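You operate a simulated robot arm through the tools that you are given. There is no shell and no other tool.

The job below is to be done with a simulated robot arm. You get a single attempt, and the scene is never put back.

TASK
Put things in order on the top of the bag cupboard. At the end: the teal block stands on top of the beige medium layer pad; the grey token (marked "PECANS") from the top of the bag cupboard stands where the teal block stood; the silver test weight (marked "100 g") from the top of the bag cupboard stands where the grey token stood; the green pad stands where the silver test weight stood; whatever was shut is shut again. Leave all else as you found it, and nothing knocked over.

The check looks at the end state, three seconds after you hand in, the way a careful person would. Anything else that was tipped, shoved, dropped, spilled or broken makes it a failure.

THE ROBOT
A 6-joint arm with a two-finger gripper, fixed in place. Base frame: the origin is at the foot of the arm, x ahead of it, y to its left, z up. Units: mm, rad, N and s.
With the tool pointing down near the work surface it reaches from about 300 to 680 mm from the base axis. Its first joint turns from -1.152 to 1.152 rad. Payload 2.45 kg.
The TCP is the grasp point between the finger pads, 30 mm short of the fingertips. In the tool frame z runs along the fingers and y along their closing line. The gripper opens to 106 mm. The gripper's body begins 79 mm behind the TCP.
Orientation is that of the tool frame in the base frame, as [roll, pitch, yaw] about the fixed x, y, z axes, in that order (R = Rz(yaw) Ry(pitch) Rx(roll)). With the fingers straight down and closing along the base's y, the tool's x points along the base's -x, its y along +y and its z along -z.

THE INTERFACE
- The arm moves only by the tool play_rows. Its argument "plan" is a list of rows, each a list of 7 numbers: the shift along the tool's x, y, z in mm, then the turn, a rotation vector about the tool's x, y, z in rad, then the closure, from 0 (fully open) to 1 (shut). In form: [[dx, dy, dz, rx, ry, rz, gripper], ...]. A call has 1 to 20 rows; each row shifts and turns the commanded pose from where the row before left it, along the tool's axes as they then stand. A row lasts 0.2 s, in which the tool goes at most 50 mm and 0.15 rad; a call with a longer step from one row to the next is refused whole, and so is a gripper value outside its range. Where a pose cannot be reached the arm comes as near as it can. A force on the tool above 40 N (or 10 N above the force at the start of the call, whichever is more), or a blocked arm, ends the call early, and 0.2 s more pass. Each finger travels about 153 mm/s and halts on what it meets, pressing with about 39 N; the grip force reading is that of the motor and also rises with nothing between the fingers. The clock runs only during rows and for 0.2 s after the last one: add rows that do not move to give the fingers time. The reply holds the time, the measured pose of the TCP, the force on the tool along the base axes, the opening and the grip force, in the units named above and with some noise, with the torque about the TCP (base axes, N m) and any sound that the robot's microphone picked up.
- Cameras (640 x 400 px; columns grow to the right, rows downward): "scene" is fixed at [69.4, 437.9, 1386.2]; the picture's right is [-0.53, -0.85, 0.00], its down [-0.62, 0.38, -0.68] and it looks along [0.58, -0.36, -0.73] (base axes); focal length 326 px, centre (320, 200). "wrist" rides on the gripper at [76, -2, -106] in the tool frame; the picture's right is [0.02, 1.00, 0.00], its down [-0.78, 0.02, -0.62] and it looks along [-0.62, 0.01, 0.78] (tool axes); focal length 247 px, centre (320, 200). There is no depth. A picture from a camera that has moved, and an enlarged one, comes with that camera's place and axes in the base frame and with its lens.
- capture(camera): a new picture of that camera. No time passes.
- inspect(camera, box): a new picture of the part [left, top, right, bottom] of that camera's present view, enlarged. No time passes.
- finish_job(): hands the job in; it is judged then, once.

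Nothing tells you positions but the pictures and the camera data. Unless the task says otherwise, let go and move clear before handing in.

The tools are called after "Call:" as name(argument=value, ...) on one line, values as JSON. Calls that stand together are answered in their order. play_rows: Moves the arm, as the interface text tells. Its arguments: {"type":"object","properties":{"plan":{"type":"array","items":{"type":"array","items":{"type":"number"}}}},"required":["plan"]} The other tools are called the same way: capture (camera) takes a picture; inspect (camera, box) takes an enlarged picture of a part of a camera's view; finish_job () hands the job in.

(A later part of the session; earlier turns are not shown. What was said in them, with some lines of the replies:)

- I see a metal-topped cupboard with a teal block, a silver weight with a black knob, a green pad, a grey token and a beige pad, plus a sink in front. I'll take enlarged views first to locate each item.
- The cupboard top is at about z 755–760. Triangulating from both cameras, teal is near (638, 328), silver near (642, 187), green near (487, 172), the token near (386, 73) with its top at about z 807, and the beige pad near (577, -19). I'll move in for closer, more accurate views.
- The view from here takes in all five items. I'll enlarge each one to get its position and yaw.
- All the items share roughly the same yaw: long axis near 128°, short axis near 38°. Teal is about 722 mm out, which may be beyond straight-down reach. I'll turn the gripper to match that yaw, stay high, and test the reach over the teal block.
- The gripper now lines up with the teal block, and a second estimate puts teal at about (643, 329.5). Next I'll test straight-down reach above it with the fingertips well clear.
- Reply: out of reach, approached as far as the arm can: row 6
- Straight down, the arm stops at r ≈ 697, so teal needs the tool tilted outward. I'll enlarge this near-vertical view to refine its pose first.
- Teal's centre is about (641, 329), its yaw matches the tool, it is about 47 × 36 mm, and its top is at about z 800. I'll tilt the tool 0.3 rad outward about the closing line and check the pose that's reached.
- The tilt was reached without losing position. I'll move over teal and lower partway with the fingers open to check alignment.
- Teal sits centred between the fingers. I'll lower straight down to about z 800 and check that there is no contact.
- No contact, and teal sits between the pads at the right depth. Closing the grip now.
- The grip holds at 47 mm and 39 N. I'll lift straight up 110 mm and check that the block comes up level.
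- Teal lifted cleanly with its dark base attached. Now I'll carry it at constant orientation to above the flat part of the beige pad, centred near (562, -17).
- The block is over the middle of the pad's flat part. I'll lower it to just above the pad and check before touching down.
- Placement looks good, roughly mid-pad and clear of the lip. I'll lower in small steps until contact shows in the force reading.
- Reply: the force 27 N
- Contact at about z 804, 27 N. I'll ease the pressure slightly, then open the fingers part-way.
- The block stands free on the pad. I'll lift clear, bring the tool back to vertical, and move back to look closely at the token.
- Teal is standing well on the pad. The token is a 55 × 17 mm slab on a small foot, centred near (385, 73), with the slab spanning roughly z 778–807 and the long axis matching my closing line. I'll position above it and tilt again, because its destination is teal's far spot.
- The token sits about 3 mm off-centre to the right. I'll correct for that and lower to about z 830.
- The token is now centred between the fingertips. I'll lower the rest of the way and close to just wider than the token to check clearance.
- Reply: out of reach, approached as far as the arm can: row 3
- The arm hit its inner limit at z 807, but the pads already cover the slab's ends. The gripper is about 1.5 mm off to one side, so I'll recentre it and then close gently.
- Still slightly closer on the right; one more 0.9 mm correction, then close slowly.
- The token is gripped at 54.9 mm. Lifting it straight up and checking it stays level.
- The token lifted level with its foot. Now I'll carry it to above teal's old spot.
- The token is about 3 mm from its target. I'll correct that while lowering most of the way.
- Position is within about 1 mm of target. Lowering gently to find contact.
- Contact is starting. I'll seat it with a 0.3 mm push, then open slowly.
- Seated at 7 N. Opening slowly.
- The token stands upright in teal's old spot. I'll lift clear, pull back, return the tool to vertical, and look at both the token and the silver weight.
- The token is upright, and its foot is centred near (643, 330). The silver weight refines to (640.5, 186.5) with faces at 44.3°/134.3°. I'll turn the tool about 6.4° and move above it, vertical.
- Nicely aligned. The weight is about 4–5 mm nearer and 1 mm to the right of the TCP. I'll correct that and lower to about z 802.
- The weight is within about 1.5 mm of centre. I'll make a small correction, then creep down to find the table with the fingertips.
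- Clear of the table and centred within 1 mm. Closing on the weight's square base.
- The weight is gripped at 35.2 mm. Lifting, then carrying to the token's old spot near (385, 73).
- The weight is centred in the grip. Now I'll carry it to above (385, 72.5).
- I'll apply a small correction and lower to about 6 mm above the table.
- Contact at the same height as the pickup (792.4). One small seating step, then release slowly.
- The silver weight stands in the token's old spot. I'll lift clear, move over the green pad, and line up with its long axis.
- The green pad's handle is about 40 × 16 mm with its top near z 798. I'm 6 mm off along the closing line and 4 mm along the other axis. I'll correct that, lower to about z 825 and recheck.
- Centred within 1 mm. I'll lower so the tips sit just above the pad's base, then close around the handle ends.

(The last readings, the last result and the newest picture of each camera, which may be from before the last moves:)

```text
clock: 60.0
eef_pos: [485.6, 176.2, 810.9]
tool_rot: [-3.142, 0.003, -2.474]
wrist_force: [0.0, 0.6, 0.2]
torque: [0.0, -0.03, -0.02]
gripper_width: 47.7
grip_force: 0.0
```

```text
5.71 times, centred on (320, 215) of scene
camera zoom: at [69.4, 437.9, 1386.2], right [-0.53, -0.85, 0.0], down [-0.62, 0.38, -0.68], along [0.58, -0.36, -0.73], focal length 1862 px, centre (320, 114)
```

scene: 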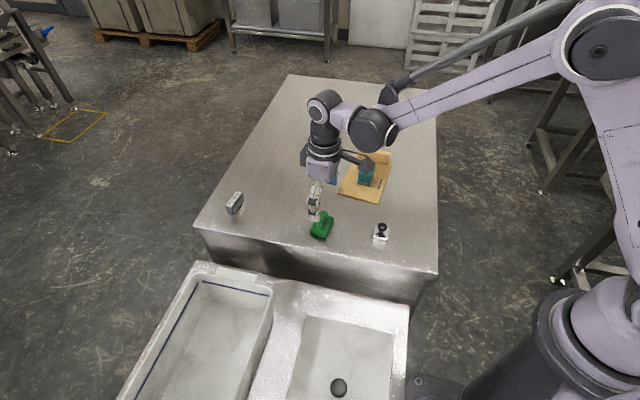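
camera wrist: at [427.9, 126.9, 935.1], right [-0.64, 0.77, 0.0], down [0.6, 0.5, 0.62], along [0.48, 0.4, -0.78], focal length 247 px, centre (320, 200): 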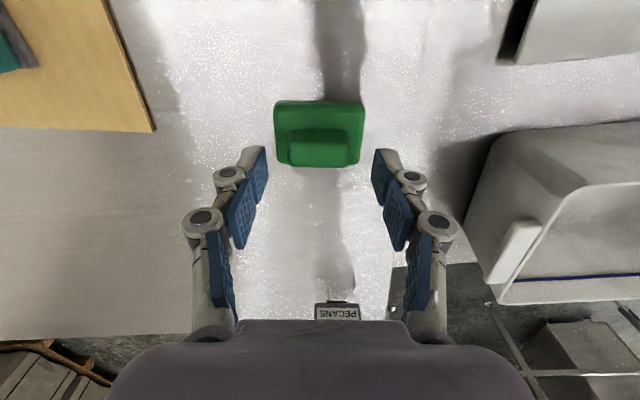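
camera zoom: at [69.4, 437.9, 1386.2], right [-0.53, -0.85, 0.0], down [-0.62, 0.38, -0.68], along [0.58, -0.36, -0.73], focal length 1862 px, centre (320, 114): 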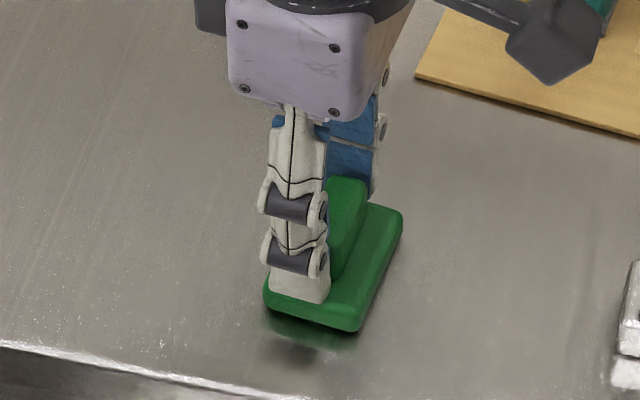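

The handle is about 1.5 mm toward the left finger. I'll recentre and close gently.

Call:
play_rows(plan=[[0, -1.4, 0, 0, 0, 0, 0.55], [0, 0, 0, 0, 0, 0, 0.57], [0, 0, 0, 0, 0, 0, 0.6], [0, 0, 0, 0, 0, 0, 0.63], [0, 0, 0, 0, 0, 0, 0.7], [0, 0, 0, 0, 0, 0, 1], [0, 0, 0, 0, 0, 0, 1]])

Call:
inspect(camera="wrist", box=[230, 100, 410, 230])

Call:
inspect(camera="scene", box=[280, 180, 360, 250])

```text
clock: 61.6
eef_pos: [487.3, 175.9, 810.6]
tool_rot: [3.141, 0.003, -2.474]
wrist_force: [-0.4, 0.1, 2.4]
torque: [0.04, 0.0, -0.02]
gripper_width: 38.6
grip_force: 38.7
```

```text
3.08 times, centred on (320, 165) of wrist
camera zoom: at [428.6, 126.3, 917.4], right [-0.64, 0.77, 0.0], down [0.6, 0.5, 0.62], along [0.48, 0.4, -0.78], focal length 760 px, centre (320, 308)
```

zoom: 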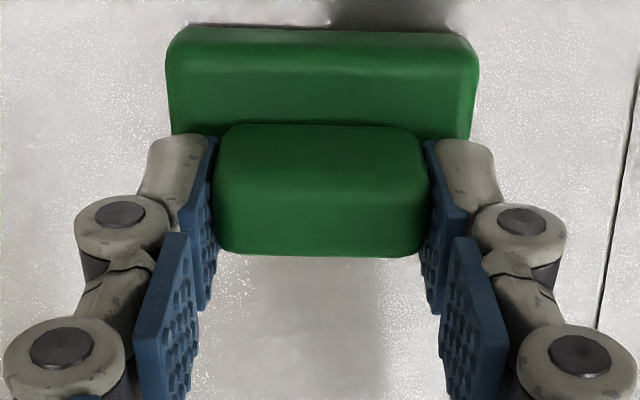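

```text
5.71 times, centred on (320, 215) of scene
camera zoom: at [69.3, 437.8, 1386.2], right [-0.53, -0.85, 0.0], down [-0.62, 0.38, -0.68], along [0.58, -0.36, -0.73], focal length 1862 px, centre (320, 114)
```

zoom: 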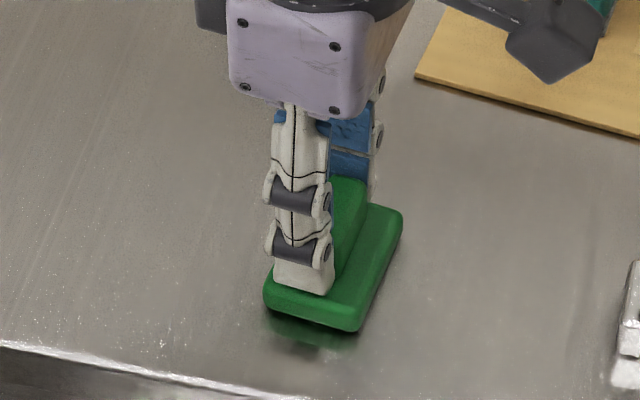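

Gripped at 38.6 mm. Lifting and carrying to silver's old spot at about (638.3, 186).

Call:
play_rows(plan=[[0, 0, -5, 0, 0, 0, 1], [0, 0, -10, 0, 0, 0, 1], [0, 0, -20, 0, 0, 0, 1], [0, 0, -25, 0, 0, 0, 1], [0, 0, -25, 0, 0, 0, 1], [0, 0, 0, 0, 0, 0, 1], [-31.4, -21.4, 0, 0, 0, 0, 1], [-31.4, -21.4, 0, 0, 0, 0, 1], [-31.4, -21.4, 0, 0, 0, 0, 1], [-31.4, -21.4, 0, 0, 0, 0, 1], [0, 0, 0, 0, 0, 0, 1], [0, 0, 0, 0, 0, 0, 1]])

Call:
capture(camera="wrist")

Call:
capture(camera="scene")

```text
clock: 64.2
eef_pos: [637.7, 184.0, 895.3]
tool_rot: [3.14, 0.0, -2.473]
wrist_force: [-0.1, 0.2, 0.0]
torque: [-0.02, -0.01, -0.05]
gripper_width: 38.9
grip_force: 39.0
```

```text
taken
camera wrist: at [579.7, 136.0, 1002.4], right [-0.64, 0.77, 0.0], down [0.6, 0.5, 0.62], along [0.48, 0.4, -0.78], focal length 247 px, centre (320, 200)
```

wrist: 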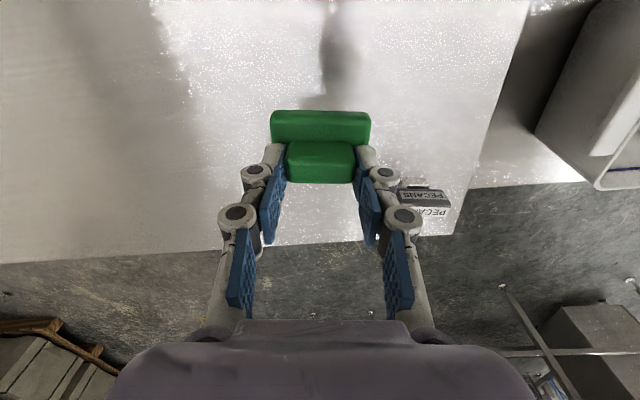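

```text
taken
```

scene: 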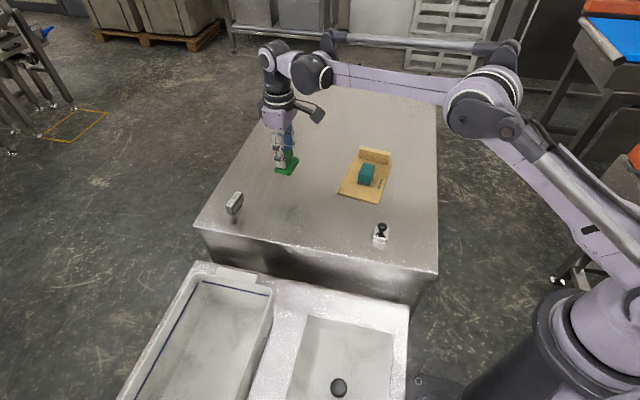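

Carried level. I'll apply a small correction and lower to about 5 mm above the table.

Call:
play_rows(plan=[[-0.6, 0.4, 20, 0, 0, 0, 1], [-0.6, 0.4, 20, 0, 0, 0, 1], [0, 0, 20, 0, 0, 0, 1], [0, 0, 12, 0, 0, 0, 1], [0, 0, 6, 0, 0, 0, 1], [0, 0, 0, 0, 0, 0, 1], [0, 0, 0, 0, 0, 0, 1]])

Call:
inspect(camera="scene", box=[230, 130, 340, 220])

```text
clock: 65.8
eef_pos: [639.2, 187.1, 817.4]
tool_rot: [3.141, 0.002, -2.474]
wrist_force: [-0.5, -0.7, -0.9]
torque: [0.05, 0.04, 0.01]
gripper_width: 38.4
grip_force: 38.7
```

```text
4.44 times, centred on (285, 175) of scene
camera zoom: at [69.4, 437.9, 1386.2], right [-0.53, -0.85, 0.0], down [-0.62, 0.38, -0.68], along [0.58, -0.36, -0.73], focal length 1448 px, centre (476, 311)
```

zoom: 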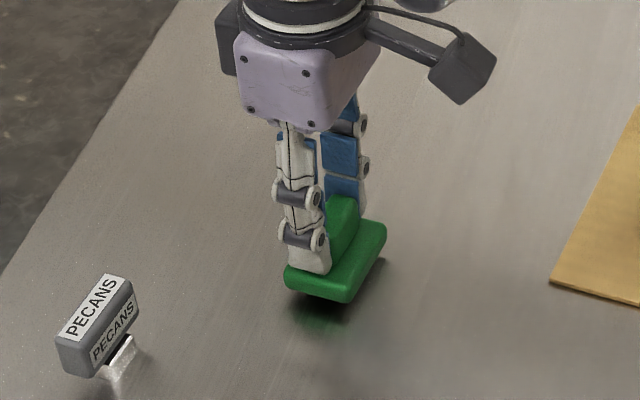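

Call:
play_rows(plan=[[0, 0, 1.5, 0, 0, 0, 1], [0, 0, 1.5, 0, 0, 0, 1], [0, 0, 1.2, 0, 0, 0, 1]])

```text
clock: 66.6
eef_pos: [639.6, 186.6, 813.1]
tool_rot: [3.142, 0.001, -2.474]
wrist_force: [-0.1, 0.0, 0.2]
torque: [-0.05, 0.02, -0.01]
gripper_width: 38.5
grip_force: 39.5
```

Call:
play_rows(plan=[[0, 0, 1, 0, 0, 0, 1], [0, 0, 0.8, 0, 0, 0, 1]])

```text
clock: 67.2
eef_pos: [638.9, 186.2, 811.1]
tool_rot: [3.141, 0.0, -2.474]
wrist_force: [-0.3, -0.5, -0.8]
torque: [0.01, 0.04, -0.02]
gripper_width: 38.6
grip_force: 38.8
```

Call:
play_rows(plan=[[0, 0, 0.5, 0, 0, 0, 1], [0, 0, 0.5, 0, 0, 0, 1]])

```text
clock: 67.8
eef_pos: [639.2, 187.3, 810.3]
tool_rot: [-3.14, 0.001, -2.476]
wrist_force: [0.4, -0.4, 10.7]
torque: [0.02, 0.04, -0.06]
gripper_width: 38.6
grip_force: 39.0
```

Contact at z 810.3 with 10.7 N, which matches the pickup height. Releasing slowly, then rising clear.

Call:
play_rows(plan=[[0, 0, -0.2, 0, 0, 0, 1], [0, 0, 0, 0, 0, 0, 0.61], [0, 0, 0, 0, 0, 0, 0.55], [0, 0, 0, 0, 0, 0, 0.45], [0, 0, 0, 0, 0, 0, 0.4], [0, 0, 0, 0, 0, 0, 0.4]])

Call:
inspect(camera="wrist", box=[190, 100, 450, 280])

```text
clock: 69.2
eef_pos: [638.4, 186.7, 811.1]
tool_rot: [3.141, 0.001, -2.474]
wrist_force: [0.3, 0.3, -0.1]
torque: [0.01, 0.01, -0.02]
gripper_width: 63.6
grip_force: 0.0
```

```text
2.22 times, centred on (320, 190) of wrist
camera zoom: at [580.5, 136.9, 917.0], right [-0.64, 0.77, 0.0], down [0.6, 0.5, 0.62], along [0.48, 0.4, -0.78], focal length 549 px, centre (320, 222)
```

zoom: 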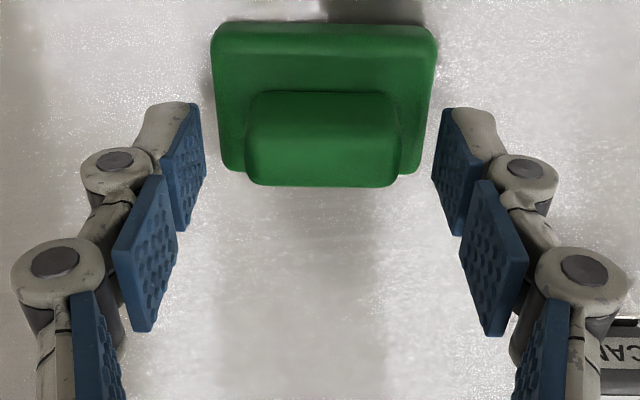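

The pad stands free. I'll rise and retreat to a high, clear pose, then check everything.

Call:
play_rows(plan=[[0, 0, -10, 0, 0, 0, 0.4], [0, 0, -20, 0, 0, 0, 0.4], [0, 0, -30, 0, 0, 0, 0.3], [0, 0, -30, 0, 0, 0, 0.2], [0, 0, -30, 0, 0, 0, 0.1], [35, 10, -15, 0, 0, 0, 0], [35, 10, -15, 0, 0, 0, 0], [35, 10, -15, 0, 0, 0, 0], [35, 10, -15, 0, 0, 0, 0], [35, 10, -15, 0, 0, 0, 0], [35, 10, 0, 0, 0, 0, 0], [35, 10, 0, 0, 0, 0, 0], [35, 10, 0, 0, 0, 0, 0], [0, 0, 0, 0, 0, 0, 0]])

Call:
capture(camera="wrist")

Call:
capture(camera="scene")

Call:
inspect(camera="scene", box=[190, 130, 450, 290])

```text
clock: 72.2
eef_pos: [370.4, 70.8, 1005.2]
tool_rot: [3.141, 0.003, -2.473]
wrist_force: [-0.3, -0.4, 0.4]
torque: [0.01, 0.02, 0.0]
gripper_width: 106.2
grip_force: 0.1
```

```text
taken
camera wrist: at [312.1, 23.5, 1112.4], right [-0.64, 0.77, 0.0], down [0.6, 0.5, 0.62], along [0.48, 0.4, -0.78], focal length 247 px, centre (320, 200)
```

wrist: 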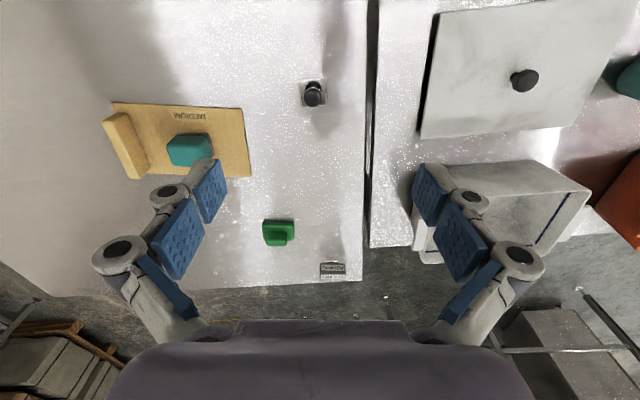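

```text
taken
```

scene: 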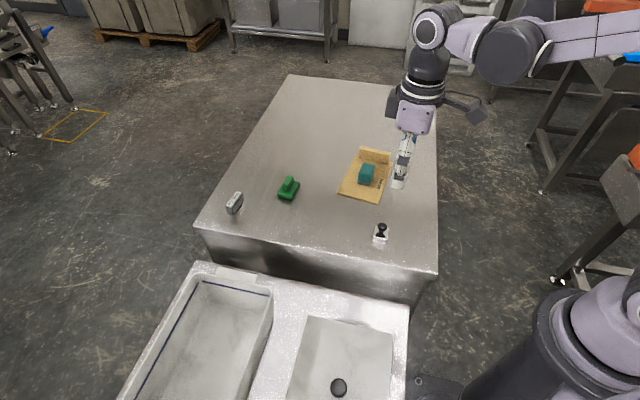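

```text
2.46 times, centred on (320, 210) of scene
camera zoom: at [69.3, 437.9, 1386.2], right [-0.53, -0.85, 0.0], down [-0.62, 0.38, -0.68], along [0.58, -0.36, -0.73], focal length 802 px, centre (320, 175)
```

zoom: 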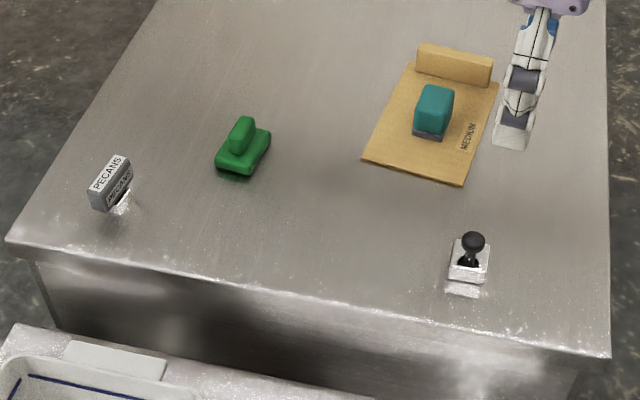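

All four items are where they should be, and the beige pad's corners match the first picture. One last close look at each before handing in.

Call:
inspect(camera="scene", box=[215, 165, 315, 230])

Call:
inspect(camera="scene", box=[330, 140, 420, 255])

Call:
inspect(camera="wrist", box=[240, 60, 370, 300])

```text
6.15 times, centred on (265, 198) of scene
camera zoom: at [69.3, 437.9, 1386.2], right [-0.53, -0.85, 0.0], down [-0.62, 0.38, -0.68], along [0.58, -0.36, -0.73], focal length 2005 px, centre (658, 215)
```

zoom: 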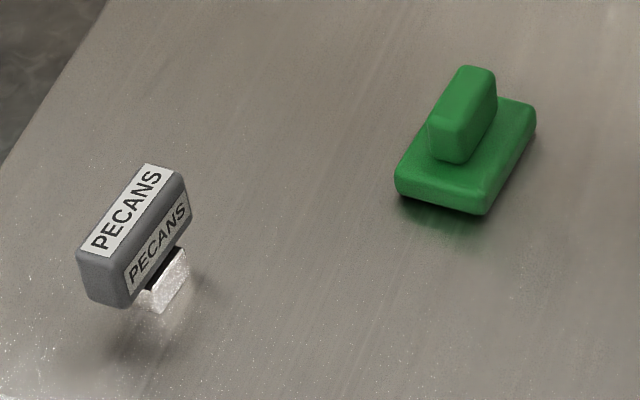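

```text
3.48 times, centred on (375, 198) of scene
camera zoom: at [69.3, 437.9, 1386.2], right [-0.53, -0.85, 0.0], down [-0.62, 0.38, -0.68], along [0.58, -0.36, -0.73], focal length 1133 px, centre (129, 209)
```

zoom: 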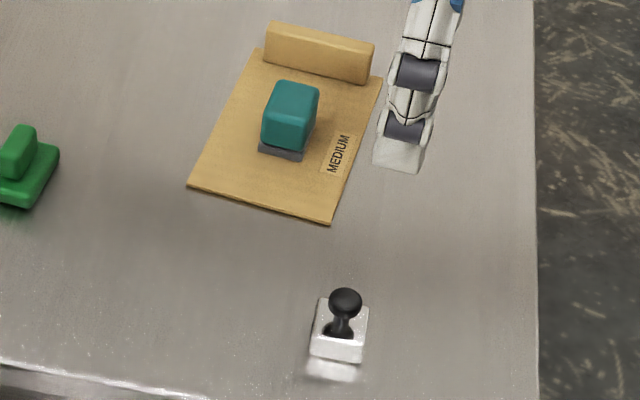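

```text
1.67 times, centred on (305, 180) of wrist
camera zoom: at [312.1, 23.5, 1112.4], right [-0.64, 0.77, 0.0], down [0.6, 0.5, 0.62], along [0.48, 0.4, -0.78], focal length 412 px, centre (345, 233)
```

zoom: 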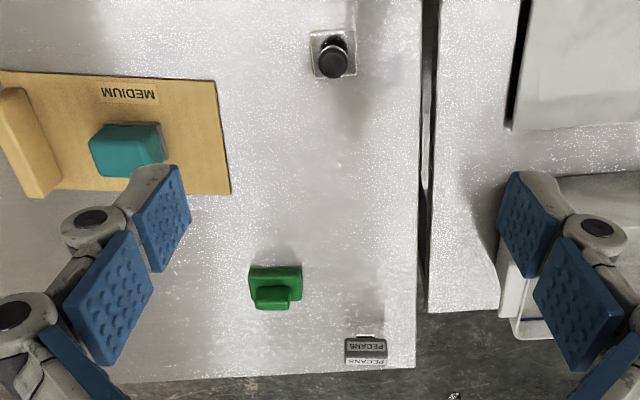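

Everything stands upright and in place: teal on the beige pad, the token at teal's old spot, silver at the token's old spot, and green at silver's old spot. Nothing else has moved, nothing was opened, and the arm is clear, so I'm handing in.

Call:
finish_job()

```text
The job is handed in.
```

The job is handed in, and every item was standing where the task asked when I last looked. No result came back from the check.

- **Teal block:** stands near the middle of the flat part of the beige medium layer pad. The pad itself hasn't moved.
- **Grey token ("PECANS"):** stands upright where the teal block was.
- **Silver test weight ("100 g"):** stands where the token was.
- **Green pad:** stands where the silver weight was.

By the pictures and the arm's readings, the token, weight and green pad are each within a few millimetres of the spot they were meant for. Nothing was tipped or knocked over. I opened nothing, so there was nothing to shut again. The gripper is open and clear above the cupboard top.
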